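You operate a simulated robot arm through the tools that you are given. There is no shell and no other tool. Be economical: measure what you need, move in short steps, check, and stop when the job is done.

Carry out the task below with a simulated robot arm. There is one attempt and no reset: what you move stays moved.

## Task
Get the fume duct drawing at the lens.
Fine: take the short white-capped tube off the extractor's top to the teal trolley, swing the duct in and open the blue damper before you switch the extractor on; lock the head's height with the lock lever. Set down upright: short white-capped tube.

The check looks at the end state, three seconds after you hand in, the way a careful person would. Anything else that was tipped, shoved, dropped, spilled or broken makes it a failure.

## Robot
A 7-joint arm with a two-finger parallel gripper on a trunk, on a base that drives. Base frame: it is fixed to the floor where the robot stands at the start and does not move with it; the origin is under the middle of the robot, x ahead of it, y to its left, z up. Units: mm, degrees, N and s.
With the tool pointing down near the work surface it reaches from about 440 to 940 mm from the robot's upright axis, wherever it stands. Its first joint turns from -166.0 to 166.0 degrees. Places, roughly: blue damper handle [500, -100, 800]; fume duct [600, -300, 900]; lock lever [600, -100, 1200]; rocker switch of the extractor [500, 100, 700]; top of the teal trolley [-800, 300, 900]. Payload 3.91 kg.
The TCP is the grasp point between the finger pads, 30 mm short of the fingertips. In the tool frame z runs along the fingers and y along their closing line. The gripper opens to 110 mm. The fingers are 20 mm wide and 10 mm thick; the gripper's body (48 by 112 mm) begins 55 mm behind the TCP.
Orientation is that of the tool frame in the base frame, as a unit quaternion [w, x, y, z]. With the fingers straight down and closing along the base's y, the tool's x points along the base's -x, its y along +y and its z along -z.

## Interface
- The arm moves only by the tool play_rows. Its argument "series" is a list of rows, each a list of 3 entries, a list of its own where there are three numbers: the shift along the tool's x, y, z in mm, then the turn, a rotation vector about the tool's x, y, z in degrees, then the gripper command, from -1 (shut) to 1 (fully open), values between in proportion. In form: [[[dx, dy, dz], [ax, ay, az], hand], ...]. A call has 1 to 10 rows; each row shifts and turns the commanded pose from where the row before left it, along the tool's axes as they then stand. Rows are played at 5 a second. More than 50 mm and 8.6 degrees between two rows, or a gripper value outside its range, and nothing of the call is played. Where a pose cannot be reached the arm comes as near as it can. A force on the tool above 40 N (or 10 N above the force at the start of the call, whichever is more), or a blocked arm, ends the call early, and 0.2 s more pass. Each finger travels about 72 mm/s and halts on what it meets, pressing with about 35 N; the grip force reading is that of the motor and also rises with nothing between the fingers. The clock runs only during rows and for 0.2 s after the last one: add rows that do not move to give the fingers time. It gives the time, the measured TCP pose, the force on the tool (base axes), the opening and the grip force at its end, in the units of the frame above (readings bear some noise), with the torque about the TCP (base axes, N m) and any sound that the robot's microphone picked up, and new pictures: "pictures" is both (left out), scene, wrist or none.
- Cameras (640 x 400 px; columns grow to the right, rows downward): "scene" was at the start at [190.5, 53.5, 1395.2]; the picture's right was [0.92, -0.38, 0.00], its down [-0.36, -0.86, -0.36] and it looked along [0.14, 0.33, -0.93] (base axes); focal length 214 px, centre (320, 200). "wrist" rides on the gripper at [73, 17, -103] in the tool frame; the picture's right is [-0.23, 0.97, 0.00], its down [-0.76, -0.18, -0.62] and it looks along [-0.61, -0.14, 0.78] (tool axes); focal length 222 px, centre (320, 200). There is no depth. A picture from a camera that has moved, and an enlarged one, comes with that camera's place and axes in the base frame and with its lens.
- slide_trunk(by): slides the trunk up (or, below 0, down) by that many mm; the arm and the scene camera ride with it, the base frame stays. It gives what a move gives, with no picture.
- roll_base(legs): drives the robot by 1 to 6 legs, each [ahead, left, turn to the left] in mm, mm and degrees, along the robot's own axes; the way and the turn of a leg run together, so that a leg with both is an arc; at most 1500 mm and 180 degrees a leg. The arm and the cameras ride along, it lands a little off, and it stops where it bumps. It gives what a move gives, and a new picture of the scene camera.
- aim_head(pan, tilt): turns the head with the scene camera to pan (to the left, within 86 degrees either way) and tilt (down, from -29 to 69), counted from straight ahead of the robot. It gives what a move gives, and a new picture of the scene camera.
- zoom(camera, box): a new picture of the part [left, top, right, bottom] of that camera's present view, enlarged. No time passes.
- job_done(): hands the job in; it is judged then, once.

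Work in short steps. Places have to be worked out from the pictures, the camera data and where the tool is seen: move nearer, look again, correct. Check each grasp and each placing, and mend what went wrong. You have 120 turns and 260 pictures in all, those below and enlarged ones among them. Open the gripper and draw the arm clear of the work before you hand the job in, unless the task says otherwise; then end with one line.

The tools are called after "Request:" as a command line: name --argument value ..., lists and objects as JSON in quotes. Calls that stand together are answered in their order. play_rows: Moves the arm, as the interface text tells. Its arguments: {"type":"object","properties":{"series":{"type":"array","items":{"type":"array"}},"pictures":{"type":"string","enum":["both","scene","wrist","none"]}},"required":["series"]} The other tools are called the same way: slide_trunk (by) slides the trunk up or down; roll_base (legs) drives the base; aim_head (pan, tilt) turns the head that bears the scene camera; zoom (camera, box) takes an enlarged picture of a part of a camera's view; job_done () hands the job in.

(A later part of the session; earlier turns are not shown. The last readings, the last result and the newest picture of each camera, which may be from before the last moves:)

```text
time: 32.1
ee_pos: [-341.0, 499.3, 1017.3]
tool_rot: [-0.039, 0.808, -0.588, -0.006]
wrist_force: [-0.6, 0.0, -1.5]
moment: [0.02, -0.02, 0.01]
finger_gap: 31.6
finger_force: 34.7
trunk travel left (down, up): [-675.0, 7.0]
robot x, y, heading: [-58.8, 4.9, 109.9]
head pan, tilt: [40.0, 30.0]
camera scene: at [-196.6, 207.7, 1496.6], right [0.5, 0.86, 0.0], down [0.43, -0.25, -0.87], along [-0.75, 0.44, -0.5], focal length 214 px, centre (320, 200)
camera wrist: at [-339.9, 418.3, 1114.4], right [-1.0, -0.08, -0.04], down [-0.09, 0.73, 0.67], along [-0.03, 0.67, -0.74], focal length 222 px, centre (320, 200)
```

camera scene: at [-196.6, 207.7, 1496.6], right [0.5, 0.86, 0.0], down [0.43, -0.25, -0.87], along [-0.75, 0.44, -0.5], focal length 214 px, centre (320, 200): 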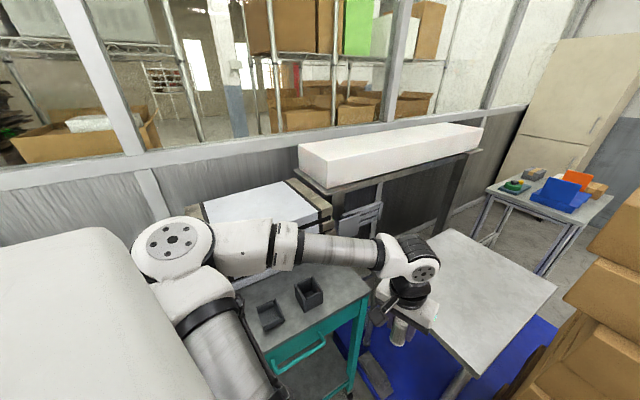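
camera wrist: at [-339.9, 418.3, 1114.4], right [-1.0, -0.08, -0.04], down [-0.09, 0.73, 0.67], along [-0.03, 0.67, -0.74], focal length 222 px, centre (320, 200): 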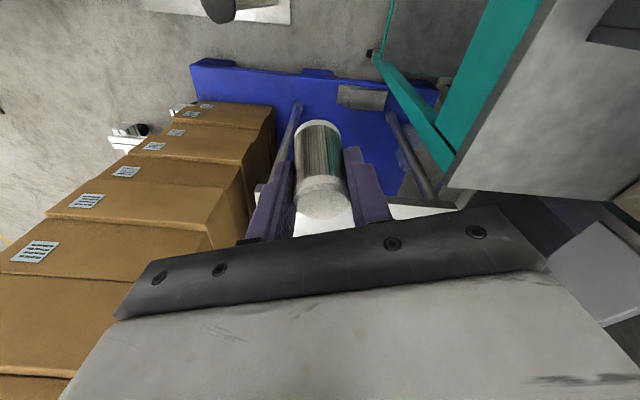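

Triangulating the trolley's corner gives about (-560, 636) with the top at z≈820. The tube was gripped with a 15° tilt, so for it to be upright I must restore that tilt. I go to above (-640, 550).

Request:
play_rows --series '[[[0, 0, 0], [-1.6, -6.1, 0], -1], [[0, 0, 0], [-1.6, -6.1, 0], -1], [[-17.1, 38.4, 13], [0, 0, 0], -1], [[-17.1, 38.4, 13], [0, 0, 0], -1], [[-17.1, 38.4, 13], [0, 0, 0], -1], [[-17.1, 38.4, 13], [0, 0, 0], -1], [[-17.1, 38.4, 13], [0, 0, 0], -1], [[-17.1, 38.4, 13], [0, 0, 0], -1], [[-17.1, 38.4, 13], [0, 0, 0], -1], [[0, 0, 0], [0, 0, 0], -1]]' --pictures "both"

```text
time: 34.3
ee_pos: [-611.2, 543.5, 967.1]
tool_rot: [-0.079, 0.803, -0.58, -0.109]
wrist_force: [1.1, -0.1, -0.4]
moment: [0.01, 0.0, -0.02]
finger_gap: 31.5
finger_force: 35.6
out of reach, approached as far as the arm can: row 9
trunk travel left (down, up): [-675.0, 7.0]
robot x, y, heading: [-62.2, 1.4, 109.7]
head pan, tilt: [40.0, 30.0]
camera scene: at [-196.9, 207.7, 1496.6], right [0.5, 0.86, 0.0], down [0.43, -0.25, -0.87], along [-0.75, 0.44, -0.5], focal length 214 px, centre (320, 200)
camera wrist: at [-596.4, 444.7, 1047.2], right [-0.99, -0.1, 0.06], down [-0.01, 0.6, 0.8], along [-0.11, 0.8, -0.59], focal length 222 px, centre (320, 200)
```

scene: 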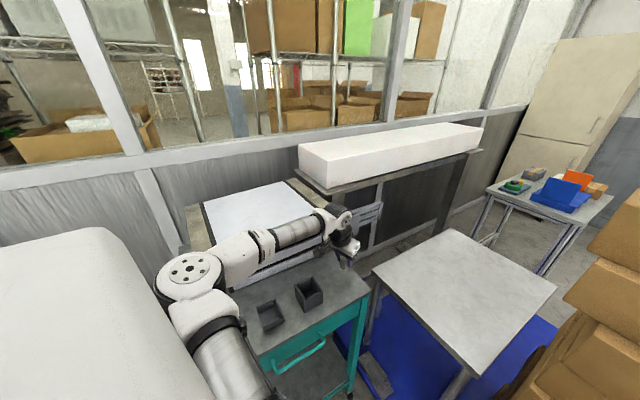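
wrist: 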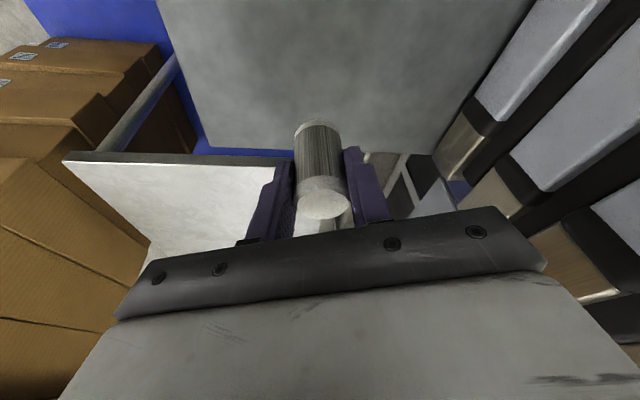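

The orientation now restores the tube's upright attitude; comparing views the trolley top is nearer z≈870 with its corner at about (-520, 605). I descend vertically in small steps here.

Request:
play_rows --series '[[[5.3, 0, 19.3], [0, 0, 0], -1], [[3.5, 0, 12.5], [0, 0, 0], -1], [[0, 0, 0], [0, 0, 0], -1]]' --pictures "both"

Request:
zoom --camera "scene" --box '[230, 190, 400, 330]'

```text
time: 35.1
ee_pos: [-609.4, 543.0, 933.9]
tool_rot: [-0.078, 0.803, -0.58, -0.109]
wrist_force: [-0.3, -0.2, -0.9]
moment: [0.01, 0.0, 0.01]
finger_gap: 31.7
finger_force: 35.0
trunk travel left (down, up): [-675.0, 7.0]
robot x, y, heading: [-61.5, -0.2, 109.7]
head pan, tilt: [40.0, 30.0]
camera scene: at [-196.6, 207.7, 1496.6], right [0.5, 0.86, 0.0], down [0.43, -0.25, -0.87], along [-0.75, 0.44, -0.5], focal length 214 px, centre (320, 200)
camera wrist: at [-595.9, 445.4, 1013.9], right [-0.99, -0.1, 0.06], down [-0.01, 0.6, 0.8], along [-0.11, 0.8, -0.59], focal length 222 px, centre (320, 200)
```

scene: 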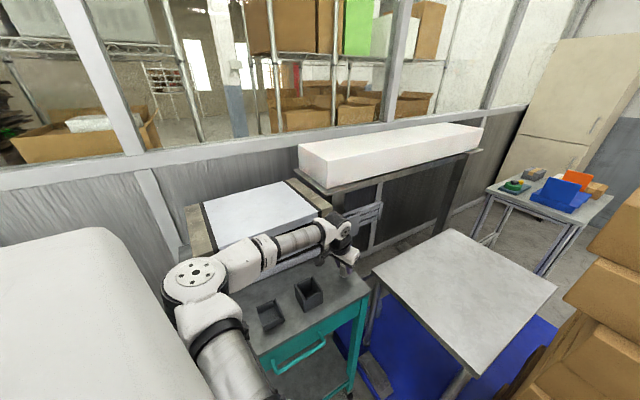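
wrist: 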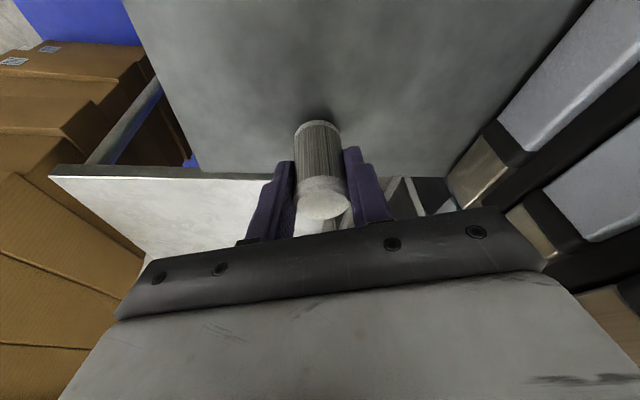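

```text
2.86 times, centred on (315, 260) of scene
camera zoom: at [-196.6, 207.7, 1496.6], right [0.5, 0.86, 0.0], down [0.43, -0.25, -0.87], along [-0.75, 0.44, -0.5], focal length 613 px, centre (334, 29)
```

zoom: 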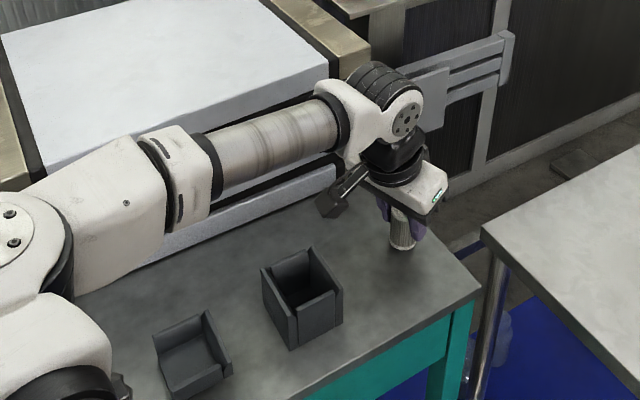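

The tube is just above the trolley top, clear of bins and edges. I lower in 5 mm steps until contact.

Request:
play_rows --series '[[[1.3, 0, 4.8], [0, 0, 0], -1], [[1.3, 0, 4.8], [0, 0, 0], -1], [[1.3, 0, 4.8], [0, 0, 0], -1], [[0, 0, 0], [0, 0, 0], -1]]' --pictures "wrist"

```text
time: 36.1
ee_pos: [-608.8, 544.2, 922.0]
tool_rot: [-0.079, 0.803, -0.58, -0.112]
wrist_force: [-4.7, 1.3, 30.0]
moment: [0.21, 0.13, 0.07]
finger_gap: 32.3
finger_force: 35.0
trunk travel left (down, up): [-675.0, 7.0]
robot x, y, heading: [-59.2, -1.5, 109.5]
head pan, tilt: [40.0, 30.0]
camera wrist: at [-594.9, 445.4, 1002.6], right [-0.99, -0.1, 0.07], down [-0.01, 0.59, 0.81], along [-0.12, 0.8, -0.59], focal length 222 px, centre (320, 200)
```

wrist: 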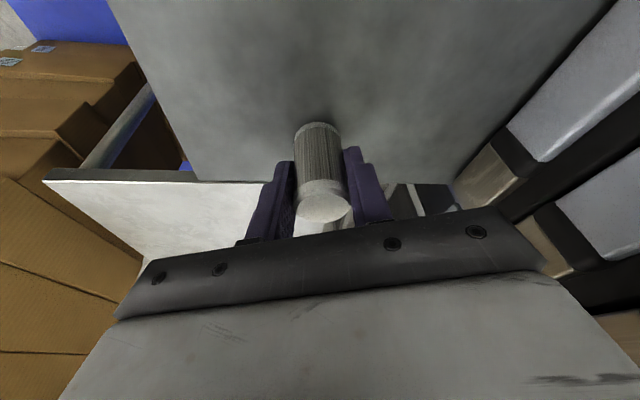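

Contact (30 N up) at TCP z≈922. I relieve 2 mm, then open the fingers.

Request:
play_rows --series '[[[-0.6, 0, -2], [0, 0, 0], -1], [[0, 0, 0], [0, 0, 0], -0.3], [[0, 0, 0], [0, 0, 0], 0.0], [[0, 0, 0], [0, 0, 0], 0.1], [[0, 0, 0], [0, 0, 0], 0.1]]' --pictures "wrist"

```text
time: 37.3
ee_pos: [-609.2, 543.9, 921.6]
tool_rot: [-0.079, 0.803, -0.58, -0.108]
wrist_force: [0.6, -0.1, 0.3]
moment: [0.01, 0.0, 0.0]
finger_gap: 60.6
finger_force: 0.2
trunk travel left (down, up): [-675.0, 7.0]
robot x, y, heading: [-61.2, 0.8, 109.8]
head pan, tilt: [40.0, 30.0]
camera wrist: at [-595.1, 446.1, 1001.1], right [-0.99, -0.1, 0.06], down [-0.01, 0.6, 0.8], along [-0.11, 0.8, -0.59], focal length 222 px, centre (320, 200)
```

wrist: 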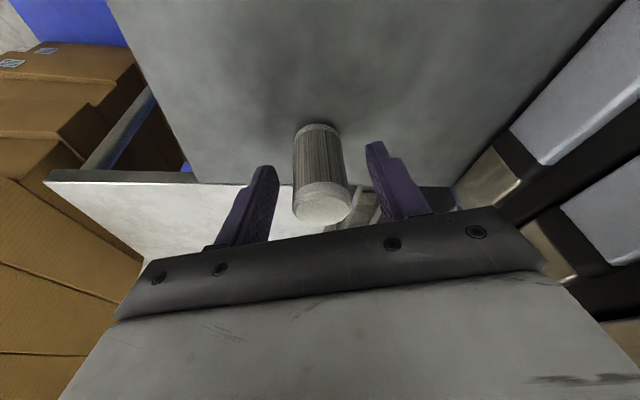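

Released. I back straight out along the tool axis and view the tube.

Request:
play_rows --series '[[[0, 0, -25], [0, 0, 0], 0.1], [[0, 0, -25], [0, 0, 0], 0.1], [[0, 0, -30], [0, 0, 0], 0.1], [[0, -30, -20], [0, 0, 0], 0.1], [[10, -40, 0], [0, 0, 0], 0.1], [[10, -40, 0], [0, 0, 0], 0.1], [[10, -40, 0], [0, 0, 0], 0.1]]' --pictures "scene"

Request:
zoom --camera "scene" --box '[230, 190, 400, 330]'

```text
time: 38.9
ee_pos: [-445.7, 539.4, 1011.6]
tool_rot: [-0.078, 0.803, -0.581, -0.109]
wrist_force: [-0.1, -1.2, -0.3]
moment: [0.01, 0.03, 0.0]
finger_gap: 60.3
finger_force: 0.0
trunk travel left (down, up): [-675.0, 7.0]
robot x, y, heading: [-60.8, 0.4, 109.6]
head pan, tilt: [40.0, 30.0]
camera scene: at [-196.2, 207.7, 1496.7], right [0.5, 0.86, 0.0], down [0.43, -0.25, -0.87], along [-0.75, 0.44, -0.5], focal length 214 px, centre (320, 200)
```

scene: 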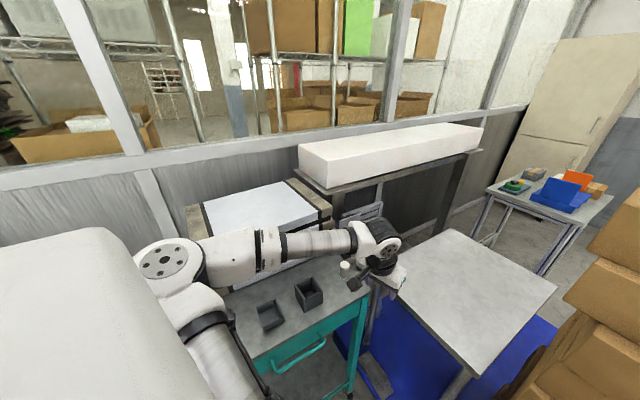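

```text
2.86 times, centred on (315, 260) of scene
camera zoom: at [-196.2, 207.7, 1496.7], right [0.5, 0.86, 0.0], down [0.43, -0.25, -0.87], along [-0.75, 0.44, -0.5], focal length 613 px, centre (334, 29)
```

zoom: 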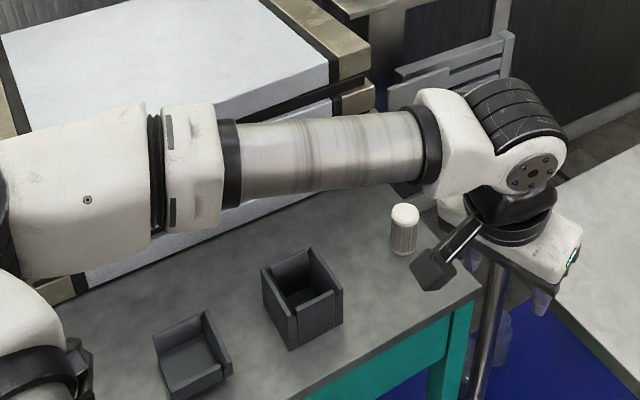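

The tube stands upright on the trolley. I retract the arm, straighten the tool, and turn back the way I came.

Request:
play_rows --series '[[[22, -29, -6], [0, 0, 0], 0.1], [[22, -29, -6], [0, 0, 0], 0.1], [[22, -29, -6], [0, 0, 0], 0.1], [[0, 0, 0], [0, 7.7, 0], 0.1], [[0, 0, 0], [0, 7.7, 0], 0.1]]' --pictures "none"

Request:
roll_base --legs '[[0, 0, -50], [0, 0, -59.6]]'

Request:
aim_head --pan 0 --tilt 40

```text
time: 40.1
ee_pos: [-344.7, 501.5, 1011.1]
tool_rot: [0.001, 0.811, -0.586, 0.0]
wrist_force: [0.0, -0.6, 0.5]
moment: [-0.01, 0.02, -0.02]
finger_gap: 60.8
finger_force: 0.1
trunk travel left (down, up): [-675.0, 7.0]
robot x, y, heading: [-62.8, 3.6, 109.9]
head pan, tilt: [40.0, 30.0]
```

```text
time: 45.5
ee_pos: [507.0, 99.7, 1010.6]
tool_rot: [0.0, 0.01, 1.0, 0.001]
wrist_force: [0.1, 0.1, 0.2]
moment: [0.0, 0.04, -0.02]
finger_gap: 60.5
finger_force: 0.1
trunk travel left (down, up): [-675.0, 7.0]
robot x, y, heading: [-60.4, -0.7, 0.4]
head pan, tilt: [40.0, 30.0]
camera scene: at [178.0, 60.7, 1496.6], right [0.65, -0.76, 0.0], down [-0.38, -0.32, -0.87], along [0.66, 0.56, -0.5], focal length 214 px, centre (320, 200)
```

scene: 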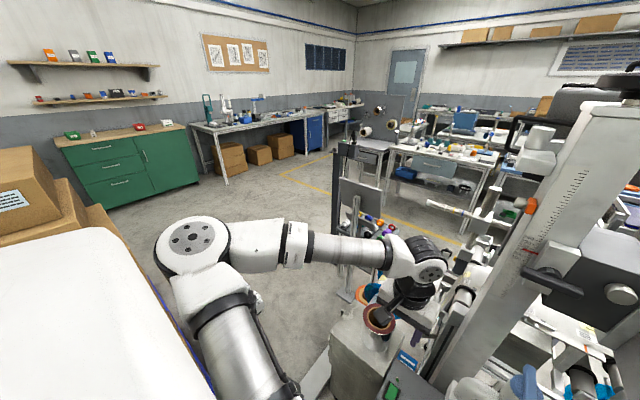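

```text
time: 46.6
ee_pos: [508.4, 101.0, 1010.4]
tool_rot: [0.0, 0.01, 1.0, 0.0]
wrist_force: [0.0, -0.1, 0.3]
moment: [0.0, 0.02, 0.04]
finger_gap: 60.6
finger_force: 0.1
trunk travel left (down, up): [-675.0, 7.0]
robot x, y, heading: [-59.7, -0.0, 0.3]
head pan, tilt: [0.0, 40.0]
camera scene: at [193.9, 2.8, 1481.3], right [0.0, -1.0, 0.0], down [-0.64, 0.0, -0.77], along [0.77, 0.0, -0.64], focal length 214 px, centre (320, 200)
```

scene: 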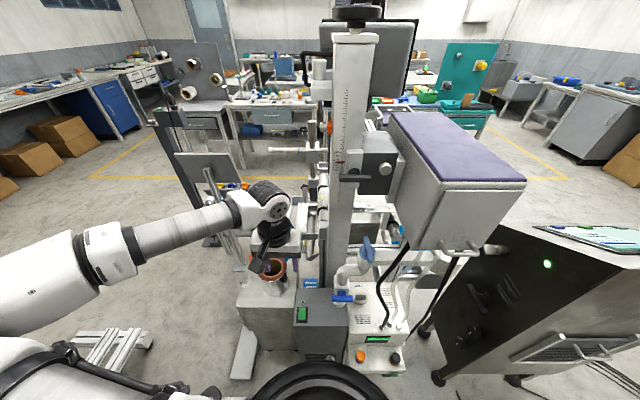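

Back at the machine. Now I study the duct, its blue-grey handle and where the lens is.

Request:
zoom --camera "scene" --box '[320, 210, 520, 330]'

Request:
zoom --camera "scene" --box '[290, 120, 450, 220]'

Request:
zoom --camera "scene" --box '[310, 180, 420, 260]'

```text
3.20 times, centred on (420, 270) of scene
camera zoom: at [193.9, 2.8, 1481.3], right [0.0, -1.0, 0.0], down [-0.64, 0.0, -0.77], along [0.77, 0.0, -0.64], focal length 686 px, centre (0, -24)
```

zoom: 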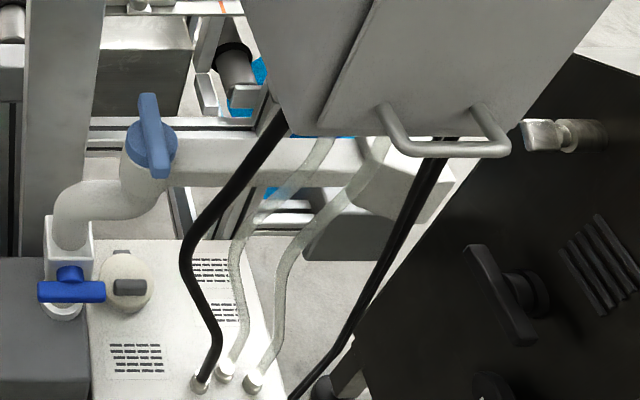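

```text
4.00 times, centred on (370, 170) of scene
camera zoom: at [193.9, 2.8, 1481.3], right [0.0, -1.0, 0.0], down [-0.64, 0.0, -0.77], along [0.77, 0.0, -0.64], focal length 858 px, centre (120, 320)
```

zoom: 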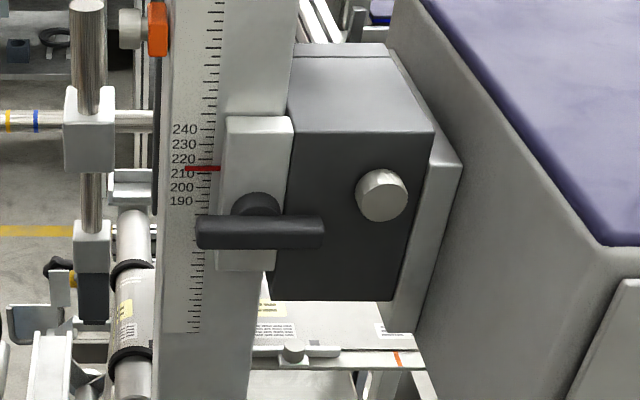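

```text
5.00 times, centred on (365, 220) of scene
camera zoom: at [193.9, 2.8, 1481.3], right [0.0, -1.0, 0.0], down [-0.64, 0.0, -0.77], along [0.77, 0.0, -0.64], focal length 1072 px, centre (95, 100)
```

zoom: 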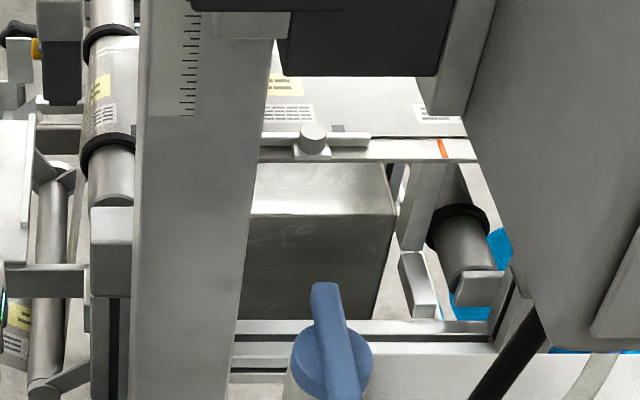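

To see the duct and lens from a lower angle, I tilt the tool so the wrist camera looks horizontally forward.

Request:
play_rows --series '[[[0, 0, 0], [0, -8.3, 0], 0.1], [[0, 0, 0], [0, -8.3, 0], 0.1], [[0, 0, 0], [0, -8.3, 0], 0.1], [[0, 0, 0], [0, -8.3, 0], 0.1], [[0, 0, 0], [0, -8.3, 0], 0.1], [[0, -45, 0], [0, 0, 0], 0.1], [[0, -45, 0], [0, 0, 0], 0.1], [[0, -45, 0], [0, 0, 0], 0.1], [[0, -45, 0], [0, 0, 0], 0.1]]' --pictures "both"

```text
time: 48.6
ee_pos: [589.1, -45.8, 1014.9]
tool_rot: [0.354, 0.01, 0.935, -0.003]
wrist_force: [-0.8, -0.3, 0.2]
moment: [0.0, 0.03, 0.02]
finger_gap: 60.5
finger_force: 0.0
out of reach, approached as far as the arm can: row 3, 4, 5, 6, 7, 8
trunk travel left (down, up): [-675.0, 7.0]
robot x, y, heading: [-60.8, 0.6, 0.3]
head pan, tilt: [0.0, 40.0]
camera scene: at [194.2, 1.8, 1481.2], right [0.0, -1.0, 0.0], down [-0.64, 0.0, -0.77], along [0.77, 0.0, -0.64], focal length 214 px, centre (320, 200)
camera wrist: at [466.4, -27.5, 1043.9], right [0.19, 0.97, 0.15], down [0.15, -0.18, 0.97], along [0.97, -0.16, -0.18], focal length 222 px, centre (320, 200)
```

scene: 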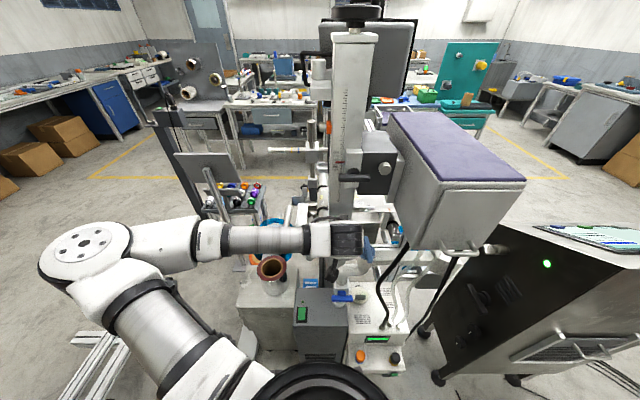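
wrist: 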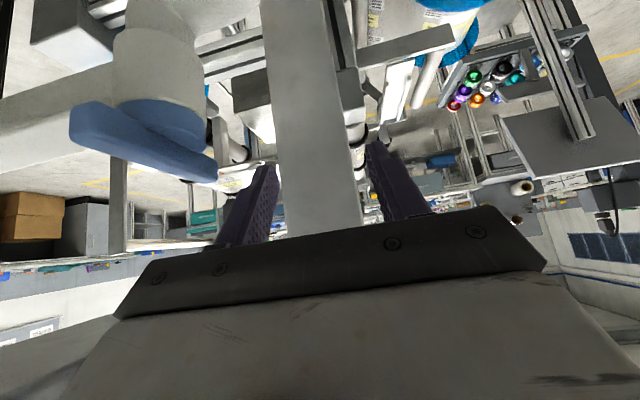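

The hand came close to the column; I back away, straighten, and move the arm left out of the scene camera's way, so I can lower the trunk and look under the head.

Request:
play_rows --series '[[[30, 0, -26], [0, 0, 0], 0.1], [[0, 40, 0], [0, 8.3, 0], 0.1], [[0, 45, 0], [0, 8.3, 0], 0.1], [[0, 45, 0], [0, 8.3, 0], 0.1], [[0, 45, 0], [0, 8.3, 0], 0.1], [[0, 45, 0], [0, 8.3, 0], 0.1], [[0, 45, 0], [0, 0, 0], 0.1], [[0, 45, 0], [0, 0, 0], 0.1], [[0, 45, 0], [0, 0, 0], 0.1], [[0, 45, 0], [0, 0, 0], 0.1]]' --pictures "none"

Request:
play_rows --series '[[[20, 40, 0], [0, 0, 0], 0.1], [[20, 40, 0], [0, 0, 0], 0.1], [[20, 40, 0], [0, 0, 0], 0.1], [[0, 0, -40], [0, 0, 0], 0.1], [[0, 0, -40], [0, 0, 0], 0.1]]' --pictures "scene"

```text
time: 50.8
ee_pos: [597.7, 336.4, 1015.5]
tool_rot: [-0.001, 0.012, 1.0, 0.0]
wrist_force: [1.0, -0.2, 0.2]
moment: [0.01, 0.0, 0.04]
finger_gap: 60.5
finger_force: 0.1
out of reach, approached as far as the arm can: row 1, 10
trunk travel left (down, up): [-675.0, 7.0]
robot x, y, heading: [-57.0, 2.2, 0.3]
head pan, tilt: [0.0, 40.0]
```

```text
time: 52.0
ee_pos: [593.0, 335.7, 1096.5]
tool_rot: [0.0, 0.011, 1.0, 0.001]
wrist_force: [0.0, 0.0, 0.0]
moment: [-0.03, 0.01, -0.02]
finger_gap: 60.4
finger_force: 0.0
out of reach, approached as far as the arm can: row 1, 2, 3
trunk travel left (down, up): [-675.0, 7.0]
robot x, y, heading: [-62.1, 1.9, 0.2]
head pan, tilt: [0.0, 40.0]
camera scene: at [193.4, 2.4, 1481.4], right [0.0, -1.0, 0.0], down [-0.64, 0.0, -0.77], along [0.77, 0.0, -0.64], focal length 214 px, centre (320, 200)
```

scene: 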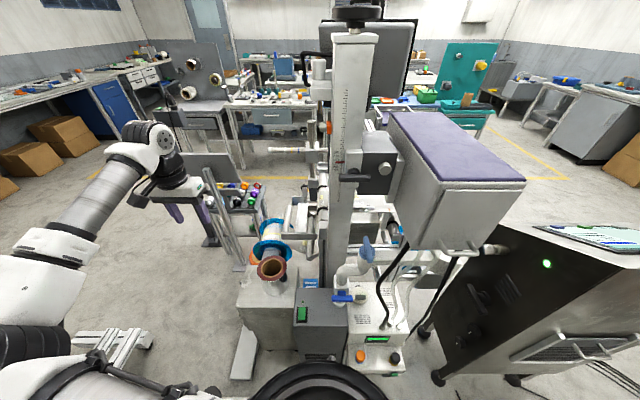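

Arm is out of the way at the left. I lower the trunk 330 mm for a lower viewpoint.

Request:
slide_trunk --by -330

Request:
aim_head --pan -20 --tilt 20

Request:
zoom --camera "scene" --box '[180, 130, 420, 330]'

```text
time: 55.2
ee_pos: [594.6, 336.8, 767.6]
tool_rot: [0.0, 0.011, 1.0, 0.0]
wrist_force: [-1.0, -0.2, -1.1]
moment: [-0.01, 0.01, 0.02]
finger_gap: 60.5
finger_force: 0.1
trunk travel left (down, up): [-345.0, 337.0]
robot x, y, heading: [-58.8, -2.9, -0.2]
head pan, tilt: [0.0, 40.0]
```

```text
time: 56.1
ee_pos: [594.3, 337.3, 767.1]
tool_rot: [-0.001, 0.011, 1.0, 0.0]
wrist_force: [0.8, 0.2, -0.8]
moment: [0.04, 0.01, 0.01]
finger_gap: 60.6
finger_force: 0.0
trunk travel left (down, up): [-345.0, 337.0]
robot x, y, heading: [-59.3, -0.4, 0.2]
head pan, tilt: [-20.0, 20.0]
camera scene: at [196.5, -29.1, 1182.6], right [-0.34, -0.94, 0.0], down [-0.32, 0.12, -0.94], along [0.88, -0.32, -0.34], focal length 214 px, centre (320, 200)
```

scene: 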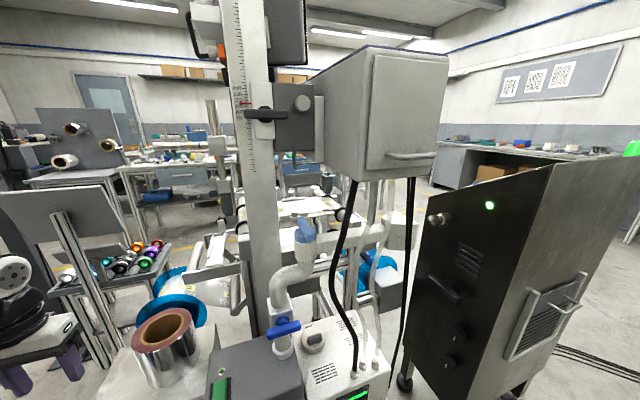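

```text
2.00 times, centred on (300, 230) of scene
camera zoom: at [196.5, -29.1, 1182.6], right [-0.34, -0.94, 0.0], down [-0.32, 0.12, -0.94], along [0.88, -0.32, -0.34], focal length 429 px, centre (360, 140)
```

zoom: 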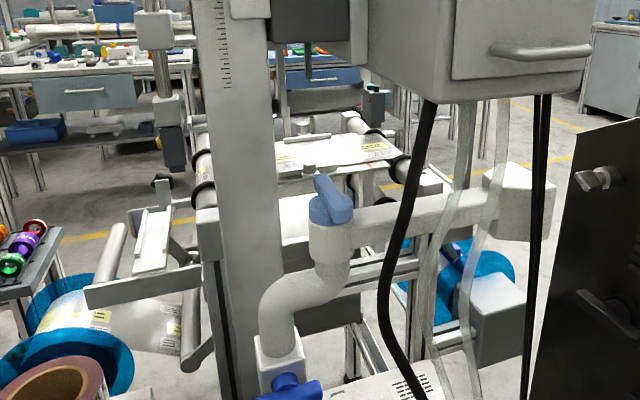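

Now it is clear: a swivel with a light-blue bar handle on top, and a horizontal pipe going right (−y) to a box nozzle behind the hoses. I zoom in on the handle, valve and lock lever.

Request:
zoom --camera "scene" --box '[266, 200, 362, 260]'

Request:
zoom --camera "scene" --box '[230, 80, 326, 140]'

Request:
zoom --camera "scene" --box '[250, 290, 346, 350]'

Request:
zoom --camera "scene" --box '[330, 160, 450, 260]'

```text
6.67 times, centred on (314, 230) of scene
camera zoom: at [196.5, -29.1, 1182.6], right [-0.34, -0.94, 0.0], down [-0.32, 0.12, -0.94], along [0.88, -0.32, -0.34], focal length 1430 px, centre (360, 0)
```

zoom: 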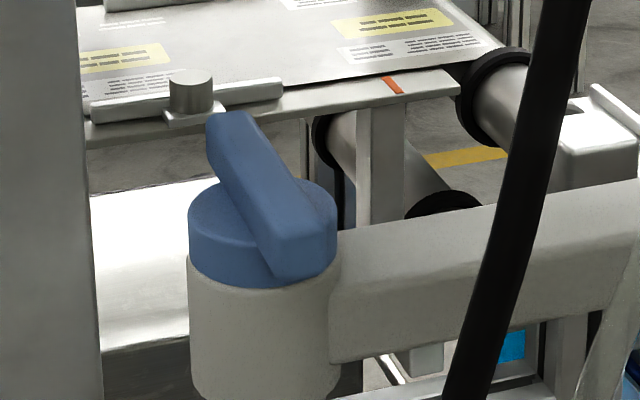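

```text
6.67 times, centred on (278, 110) of scene
camera zoom: at [196.5, -29.1, 1182.6], right [-0.34, -0.94, 0.0], down [-0.32, 0.12, -0.94], along [0.88, -0.32, -0.34], focal length 1430 px, centre (600, 800)
```

zoom: 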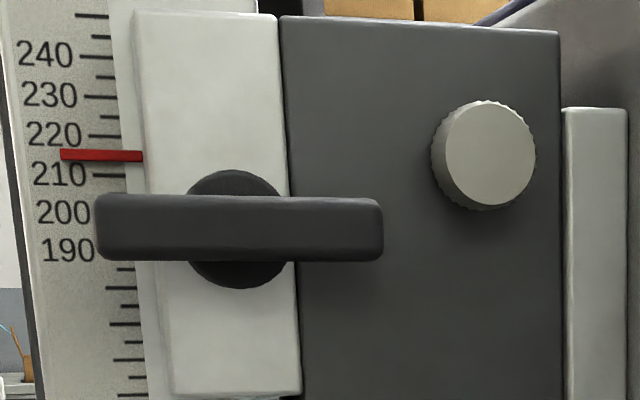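

```text
6.67 times, centred on (298, 320) of scene
camera zoom: at [196.5, -29.1, 1182.6], right [-0.34, -0.94, 0.0], down [-0.32, 0.12, -0.94], along [0.88, -0.32, -0.34], focal length 1430 px, centre (467, -600)
```

zoom: 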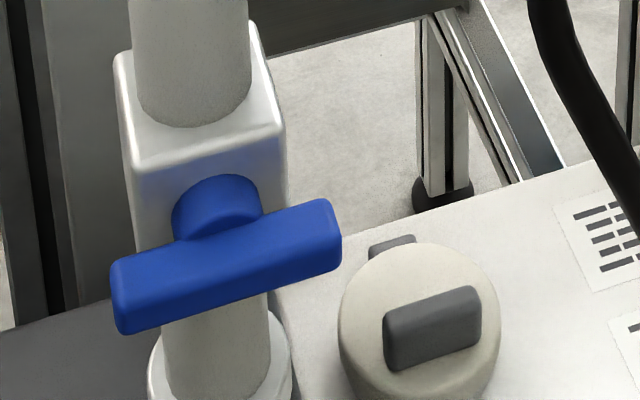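

```text
4.00 times, centred on (390, 210) of scene
camera zoom: at [196.5, -29.1, 1182.6], right [-0.34, -0.94, 0.0], down [-0.32, 0.12, -0.94], along [0.88, -0.32, -0.34], focal length 858 px, centre (40, 160)
```

zoom: 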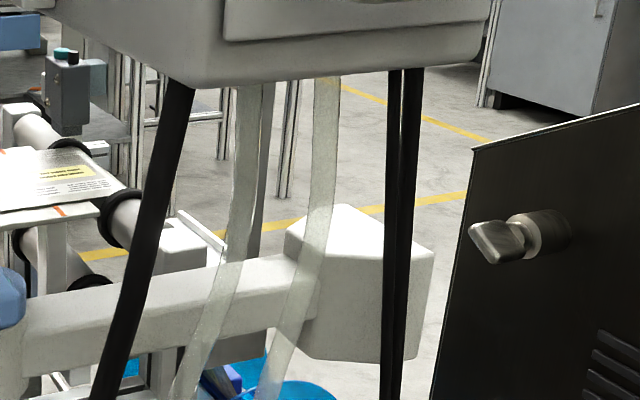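

I take one more view from lower down for depth (raising the arm in step so it stays clear of the silver box).

Request:
play_rows --series '[[[0, 30, -40], [0, 0, 0], 0.1], [[0, 30, -40], [0, 0, 0], 0.1], [[0, 0, -45], [0, 0, 0], 0.1], [[0, 0, -45], [0, 0, 0], 0.1]]' --pictures "none"

Request:
slide_trunk --by -170

Request:
aim_head --pan -20 --tilt 5

Request:
zoom --camera "scene" --box '[220, 110, 420, 235]'

```text
time: 57.1
ee_pos: [590.9, 330.6, 854.5]
tool_rot: [0.0, 0.009, 1.0, 0.0]
wrist_force: [-0.1, 0.6, 0.9]
moment: [-0.01, -0.01, 0.0]
finger_gap: 60.6
finger_force: 0.0
out of reach, approached as far as the arm can: row 1, 2, 4
trunk travel left (down, up): [-345.0, 337.0]
robot x, y, heading: [-58.1, -1.2, 0.0]
head pan, tilt: [-20.0, 20.0]
```

```text
time: 59.0
ee_pos: [592.2, 330.9, 685.8]
tool_rot: [0.0, 0.009, 1.0, 0.0]
wrist_force: [-0.6, 0.6, 0.1]
moment: [0.0, -0.02, -0.03]
finger_gap: 60.6
finger_force: 0.0
trunk travel left (down, up): [-175.0, 507.0]
robot x, y, heading: [-62.0, 1.0, 0.2]
head pan, tilt: [-20.0, 20.0]
```

```text
time: 59.8
ee_pos: [591.8, 330.3, 684.5]
tool_rot: [0.0, 0.009, 1.0, 0.001]
wrist_force: [0.3, 0.5, -0.1]
moment: [0.02, 0.0, -0.01]
finger_gap: 60.6
finger_force: 0.1
trunk travel left (down, up): [-175.0, 507.0]
robot x, y, heading: [-60.5, 2.6, 0.4]
head pan, tilt: [-20.0, 5.0]
camera scene: at [195.3, -28.7, 1037.0], right [-0.34, -0.94, 0.0], down [-0.08, 0.03, -1.0], along [0.94, -0.34, -0.09], focal length 214 px, centre (320, 200)
```

scene: 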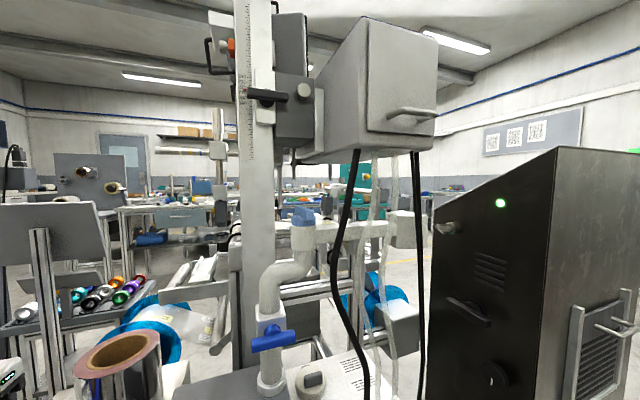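

```text
3.20 times, centred on (320, 172) of scene
camera zoom: at [195.3, -28.7, 1037.0], right [-0.34, -0.94, 0.0], down [-0.08, 0.03, -1.0], along [0.94, -0.34, -0.09], focal length 686 px, centre (320, 288)
```

zoom: 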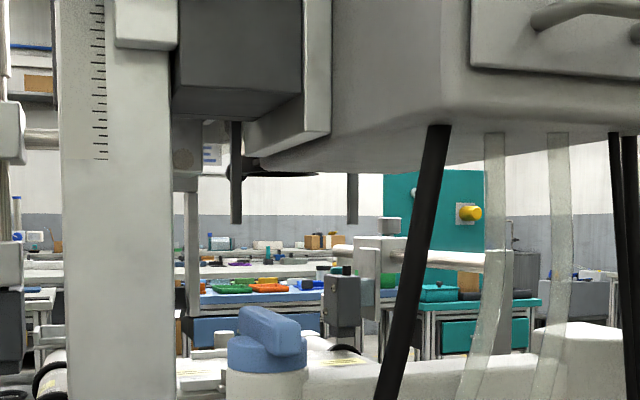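

This view shows the lens (dark disc under the head, between two dark posts) and gives: bar handle centre ≈(575,-133), z≈962–987, black conduit ≈(500,-187), head underside z≈1088. I plan to push the front end of the bar to the right with closed fingers. First I raise the trunk and bring the arm in.

Request:
slide_trunk --by 400

Request:
play_rows --series '[[[20, -40, 0], [0, 0, 0], -1], [[20, -40, 0], [0, 0, 0], -1], [[0, -45, 0], [0, 0, 0], -1], [[0, -45, 0], [0, 0, 0], -1], [[0, -45, 0], [0, 0, 0], -1]]' --pictures "none"

Request:
roll_base --legs '[[0, 90, -12], [0, 90, -10]]'

```text
time: 63.6
ee_pos: [591.7, 330.1, 1084.2]
tool_rot: [0.0, 0.009, 1.0, 0.001]
wrist_force: [-0.4, 0.3, 0.3]
moment: [0.01, 0.01, -0.01]
finger_gap: 60.1
finger_force: 0.2
trunk travel left (down, up): [-575.0, 107.0]
robot x, y, heading: [-56.2, 4.0, 0.2]
head pan, tilt: [-20.0, 5.0]
```

```text
time: 64.8
ee_pos: [547.3, 115.3, 1086.2]
tool_rot: [0.0, 0.009, 1.0, 0.001]
wrist_force: [-0.6, -0.3, 0.8]
moment: [-0.01, -0.03, -0.01]
finger_gap: 0.1
finger_force: 34.9
trunk travel left (down, up): [-575.0, 107.0]
robot x, y, heading: [-63.2, 1.7, 0.4]
head pan, tilt: [-20.0, 5.0]
```

```text
time: 66.1
ee_pos: [559.9, 77.4, 1086.0]
tool_rot: [-0.001, 0.096, 0.995, 0.0]
wrist_force: [-0.3, 0.2, 0.6]
moment: [-0.01, 0.04, 0.02]
finger_gap: 0.2
finger_force: 35.2
trunk travel left (down, up): [-575.0, 107.0]
robot x, y, heading: [-59.0, 70.0, -9.9]
head pan, tilt: [-20.0, 5.0]
stopped in leg 1: the robot was blocked; the commanded pose is now the measured one
camera scene: at [186.5, -3.9, 1437.1], right [-0.5, -0.87, 0.0], down [-0.08, 0.04, -1.0], along [0.86, -0.5, -0.09], focal length 214 px, centre (320, 200)
```

scene: 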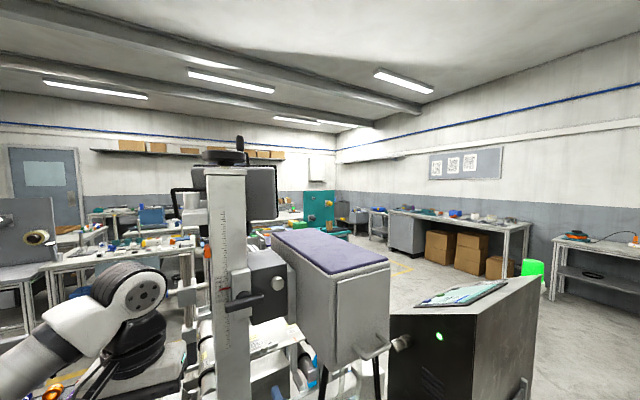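

The base was blocked at y≈70. I look to find what it met.

Request:
aim_head --pan 75 --tilt 55

Request:
aim_head --pan 30 --tilt 45

```text
time: 67.8
ee_pos: [560.3, 78.0, 1084.8]
tool_rot: [0.0, 0.096, 0.995, 0.0]
wrist_force: [0.2, 0.2, -0.5]
moment: [0.01, -0.03, -0.01]
finger_gap: 0.1
finger_force: 35.7
trunk travel left (down, up): [-575.0, 107.0]
robot x, y, heading: [-57.9, 71.4, -9.8]
head pan, tilt: [75.0, 55.0]
camera scene: at [137.7, 107.8, 1360.6], right [0.91, -0.42, 0.0], down [-0.34, -0.74, -0.57], along [0.24, 0.52, -0.82], focal length 214 px, centre (320, 200)
```

scene: 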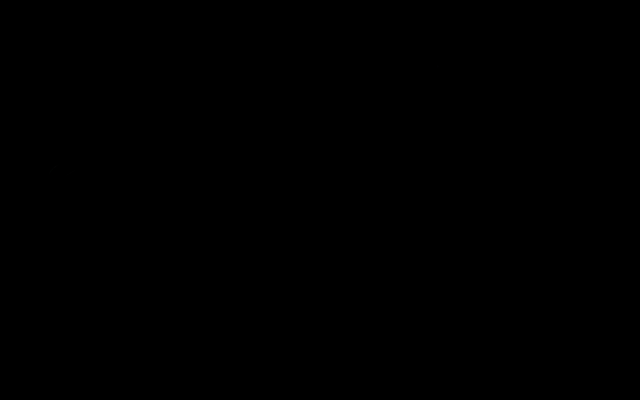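

```text
time: 68.9
ee_pos: [560.0, 77.3, 1085.0]
tool_rot: [0.0, 0.096, 0.995, 0.0]
wrist_force: [1.0, -0.2, 0.8]
moment: [0.03, 0.05, -0.01]
finger_gap: 0.0
finger_force: 34.8
trunk travel left (down, up): [-575.0, 107.0]
robot x, y, heading: [-60.6, 73.1, -9.8]
head pan, tilt: [30.0, 45.0]
camera scene: at [183.6, 70.5, 1374.0], right [0.35, -0.94, 0.0], down [-0.66, -0.24, -0.71], along [0.66, 0.24, -0.71], focal length 214 px, centre (320, 200)
```

scene: 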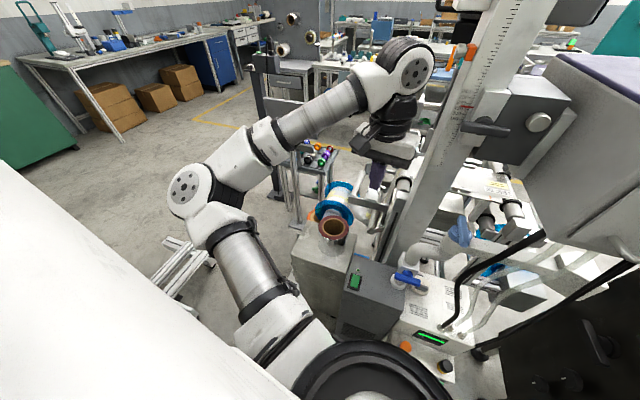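

Nothing visible in contact and force readings are nil, so I simply stay here (-60, 72, −10°). I bring the hand to the front-left of the bar handle and yaw the tool.

Request:
play_rows --series '[[[8, -36, 19], [0, 0, 5], -1], [[8, -36, 19], [0, 0, 5], -1], [[8, -36, 19], [0, 0, 5], -1], [[8, -36, 19], [0, 0, 4], -1], [[0, 0, 0], [0, -8, 0], -1], [[0, 0, 0], [0, -8, 0], -1]]' --pictures "wrist"

```text
time: 70.3
ee_pos: [484.4, -47.3, 1006.9]
tool_rot: [0.135, 0.257, 0.956, -0.036]
wrist_force: [1.2, 0.4, 0.1]
moment: [0.0, -0.03, 0.01]
finger_gap: 0.0
finger_force: 34.8
trunk travel left (down, up): [-575.0, 107.0]
robot x, y, heading: [-58.7, 68.3, -9.6]
head pan, tilt: [30.0, 45.0]
camera wrist: at [406.7, 17.0, 1086.7], right [0.68, 0.73, 0.06], down [0.4, -0.43, 0.81], along [0.62, -0.52, -0.58], focal length 222 px, centre (320, 200)
```

wrist: 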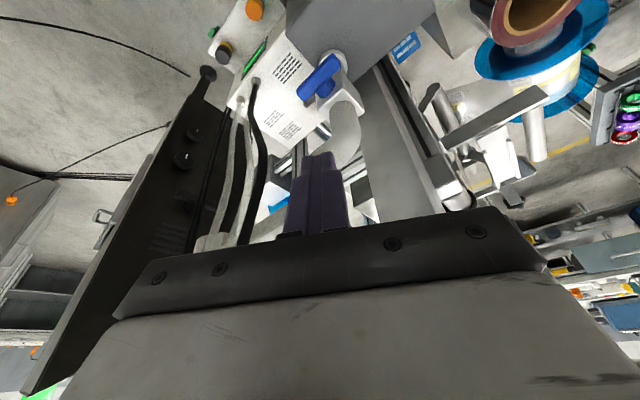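

Works so far; I continue tilting by 24°.

Request:
play_rows --series '[[[0, 0, 0], [0, -8, 0], -1], [[0, 0, 0], [0, -8, 0], -1], [[0, 0, 0], [0, -8, 0], -1], [[0, 0, 0], [0, 0, 0], -1]]' --pictures "both"

```text
time: 71.3
ee_pos: [531.8, -50.2, 1035.2]
tool_rot: [0.331, 0.243, 0.908, -0.088]
wrist_force: [-0.7, -0.4, -0.6]
moment: [-0.02, 0.02, 0.04]
finger_gap: 0.2
finger_force: 35.0
out of reach, approached as far as the arm can: row 2, 3
trunk travel left (down, up): [-575.0, 107.0]
robot x, y, heading: [-57.6, 70.6, -10.0]
head pan, tilt: [30.0, 45.0]
camera scene: at [183.6, 70.5, 1374.0], right [0.34, -0.94, 0.0], down [-0.66, -0.24, -0.71], along [0.66, 0.24, -0.71], focal length 214 px, centre (320, 200)
camera wrist: at [433.4, 25.3, 1067.4], right [0.64, 0.76, 0.15], down [0.07, -0.24, 0.97], along [0.77, -0.61, -0.21], focal length 222 px, centre (320, 200)
```

scene: 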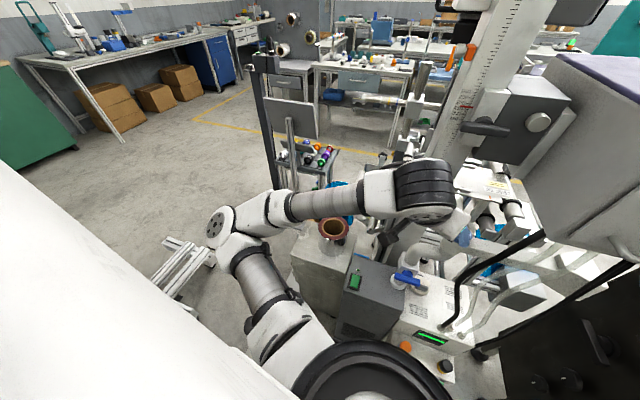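
wrist: 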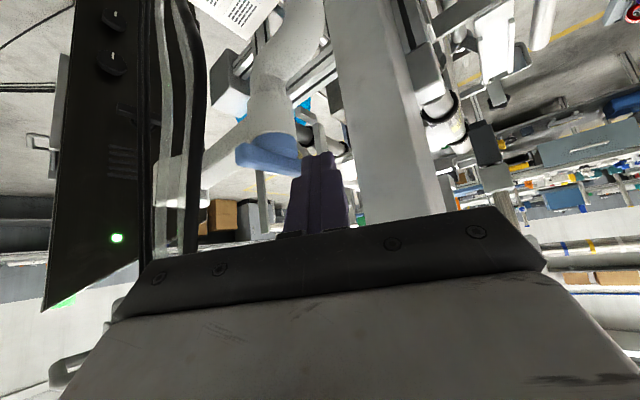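

Hand is near the bar's left. I zoom with the wrist camera to fix the bar's position.

Request:
zoom --camera "wrist" --box '[200, 60, 400, 230]'

Request:
zoom --camera "scene" --box '[380, 190, 540, 310]'

```text
2.35 times, centred on (300, 145) of wrist
camera zoom: at [433.4, 25.3, 1067.4], right [0.64, 0.76, 0.15], down [0.07, -0.24, 0.97], along [0.77, -0.61, -0.21], focal length 523 px, centre (367, 329)
```

zoom: 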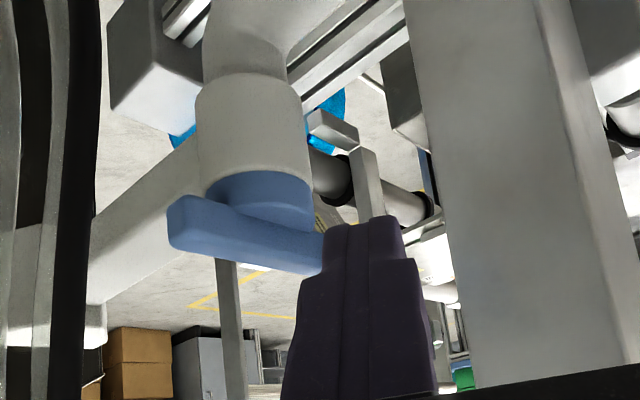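

```text
3.33 times, centred on (460, 250) of scene
camera zoom: at [183.6, 70.5, 1374.0], right [0.34, -0.94, 0.0], down [-0.66, -0.24, -0.71], along [0.66, 0.24, -0.71], focal length 715 px, centre (-147, 33)
```

zoom: 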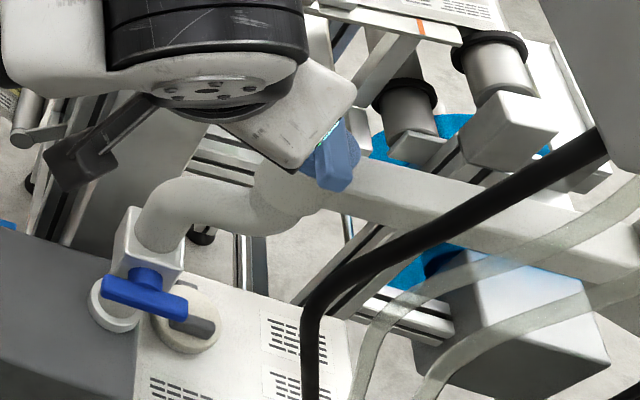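

The bar runs from (538,-138) to (618,-140). I bring the closed fingertips beside its front end on the left, at z≈975.

Request:
play_rows --series '[[[6, -21, 19], [0, 0, 0], -1], [[5.5, -20.6, 19.6], [0, 0, 0], -1], [[0, 0, 0], [0, 0, 0], -1]]' --pictures "wrist"

Request:
zoom --camera "wrist" --box '[200, 60, 400, 230]'

Request:
zoom --camera "scene" --box '[380, 190, 540, 310]'

```text
time: 72.1
ee_pos: [538.3, -97.0, 1004.7]
tool_rot: [0.329, 0.244, 0.908, -0.09]
wrist_force: [-0.3, -0.3, -0.1]
moment: [0.03, 0.0, -0.01]
finger_gap: 0.1
finger_force: 34.8
out of reach, approached as far as the arm can: row 1, 2
trunk travel left (down, up): [-575.0, 107.0]
robot x, y, heading: [-60.2, 69.0, -10.0]
head pan, tilt: [30.0, 45.0]
camera wrist: at [441.1, -21.6, 1036.1], right [0.64, 0.76, 0.14], down [0.07, -0.25, 0.97], along [0.77, -0.61, -0.21], focal length 222 px, centre (320, 200)
```

wrist: 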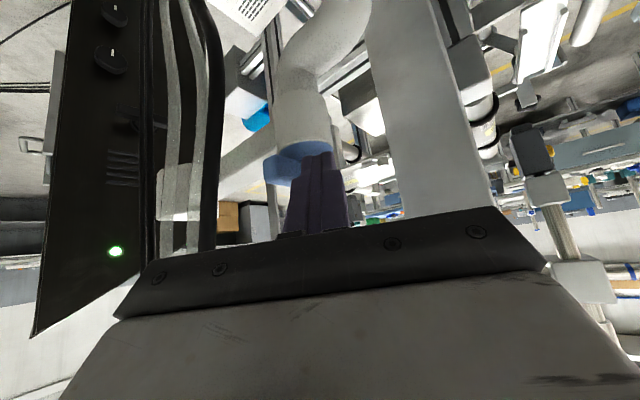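

```text
2.35 times, centred on (300, 145) of wrist
camera zoom: at [441.1, -21.6, 1036.1], right [0.64, 0.76, 0.14], down [0.07, -0.25, 0.97], along [0.77, -0.61, -0.21], focal length 523 px, centre (367, 329)
```

zoom: 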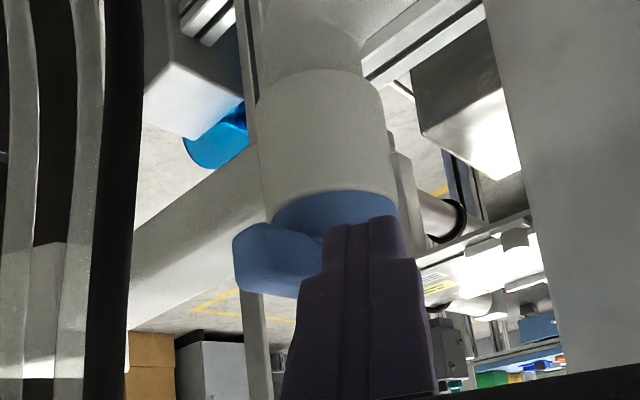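

```text
3.33 times, centred on (460, 250) of scene
camera zoom: at [183.6, 70.4, 1374.1], right [0.34, -0.94, 0.0], down [-0.66, -0.24, -0.71], along [0.66, 0.24, -0.71], focal length 715 px, centre (-147, 33)
```

zoom: 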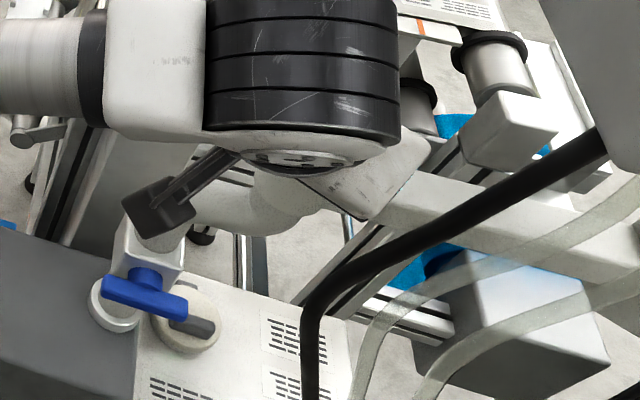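

Tip is at about (555,-107,982), just left of the bar. I push toward −y in small steps and watch the force and the bar.

Request:
play_rows --series '[[[3, -8, 4], [0, 0, 0], -1], [[2, -10, 2], [0, 0, 0], -1], [[0, -10, 0], [0, 0, 0], -1], [[0, -10, 0], [0, 0, 0], -1]]' --pictures "wrist"

Request:
zoom --camera "wrist" --box '[200, 60, 400, 230]'

```text
time: 73.1
ee_pos: [528.3, -133.6, 1000.0]
tool_rot: [0.33, 0.244, 0.908, -0.089]
wrist_force: [0.8, -0.5, -0.3]
moment: [0.03, 0.02, 0.01]
finger_gap: 0.0
finger_force: 34.8
out of reach, approached as far as the arm can: row 1, 2, 4
trunk travel left (down, up): [-575.0, 107.0]
robot x, y, heading: [-60.5, 67.3, -10.0]
head pan, tilt: [30.0, 45.0]
camera wrist: at [431.5, -58.1, 1031.6], right [0.64, 0.76, 0.15], down [0.07, -0.25, 0.97], along [0.77, -0.61, -0.21], focal length 222 px, centre (320, 200)
```

wrist: 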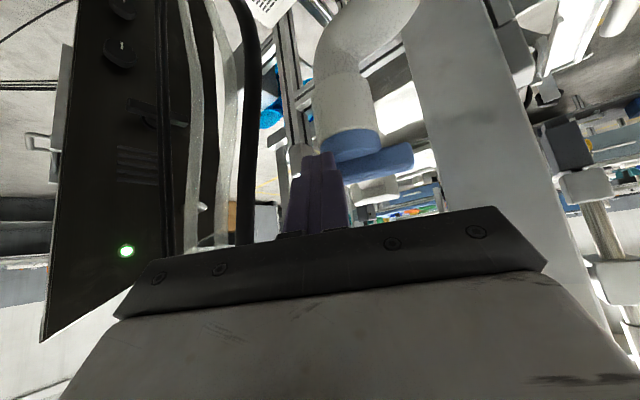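

```text
2.35 times, centred on (300, 145) of wrist
camera zoom: at [431.5, -58.1, 1031.6], right [0.64, 0.76, 0.15], down [0.07, -0.25, 0.97], along [0.77, -0.61, -0.21], focal length 523 px, centre (367, 329)
```

zoom: 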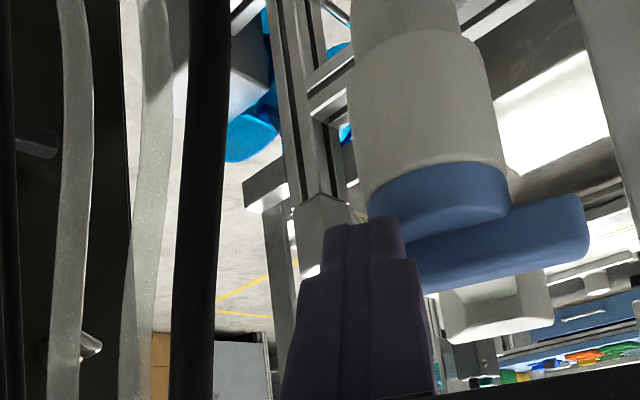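

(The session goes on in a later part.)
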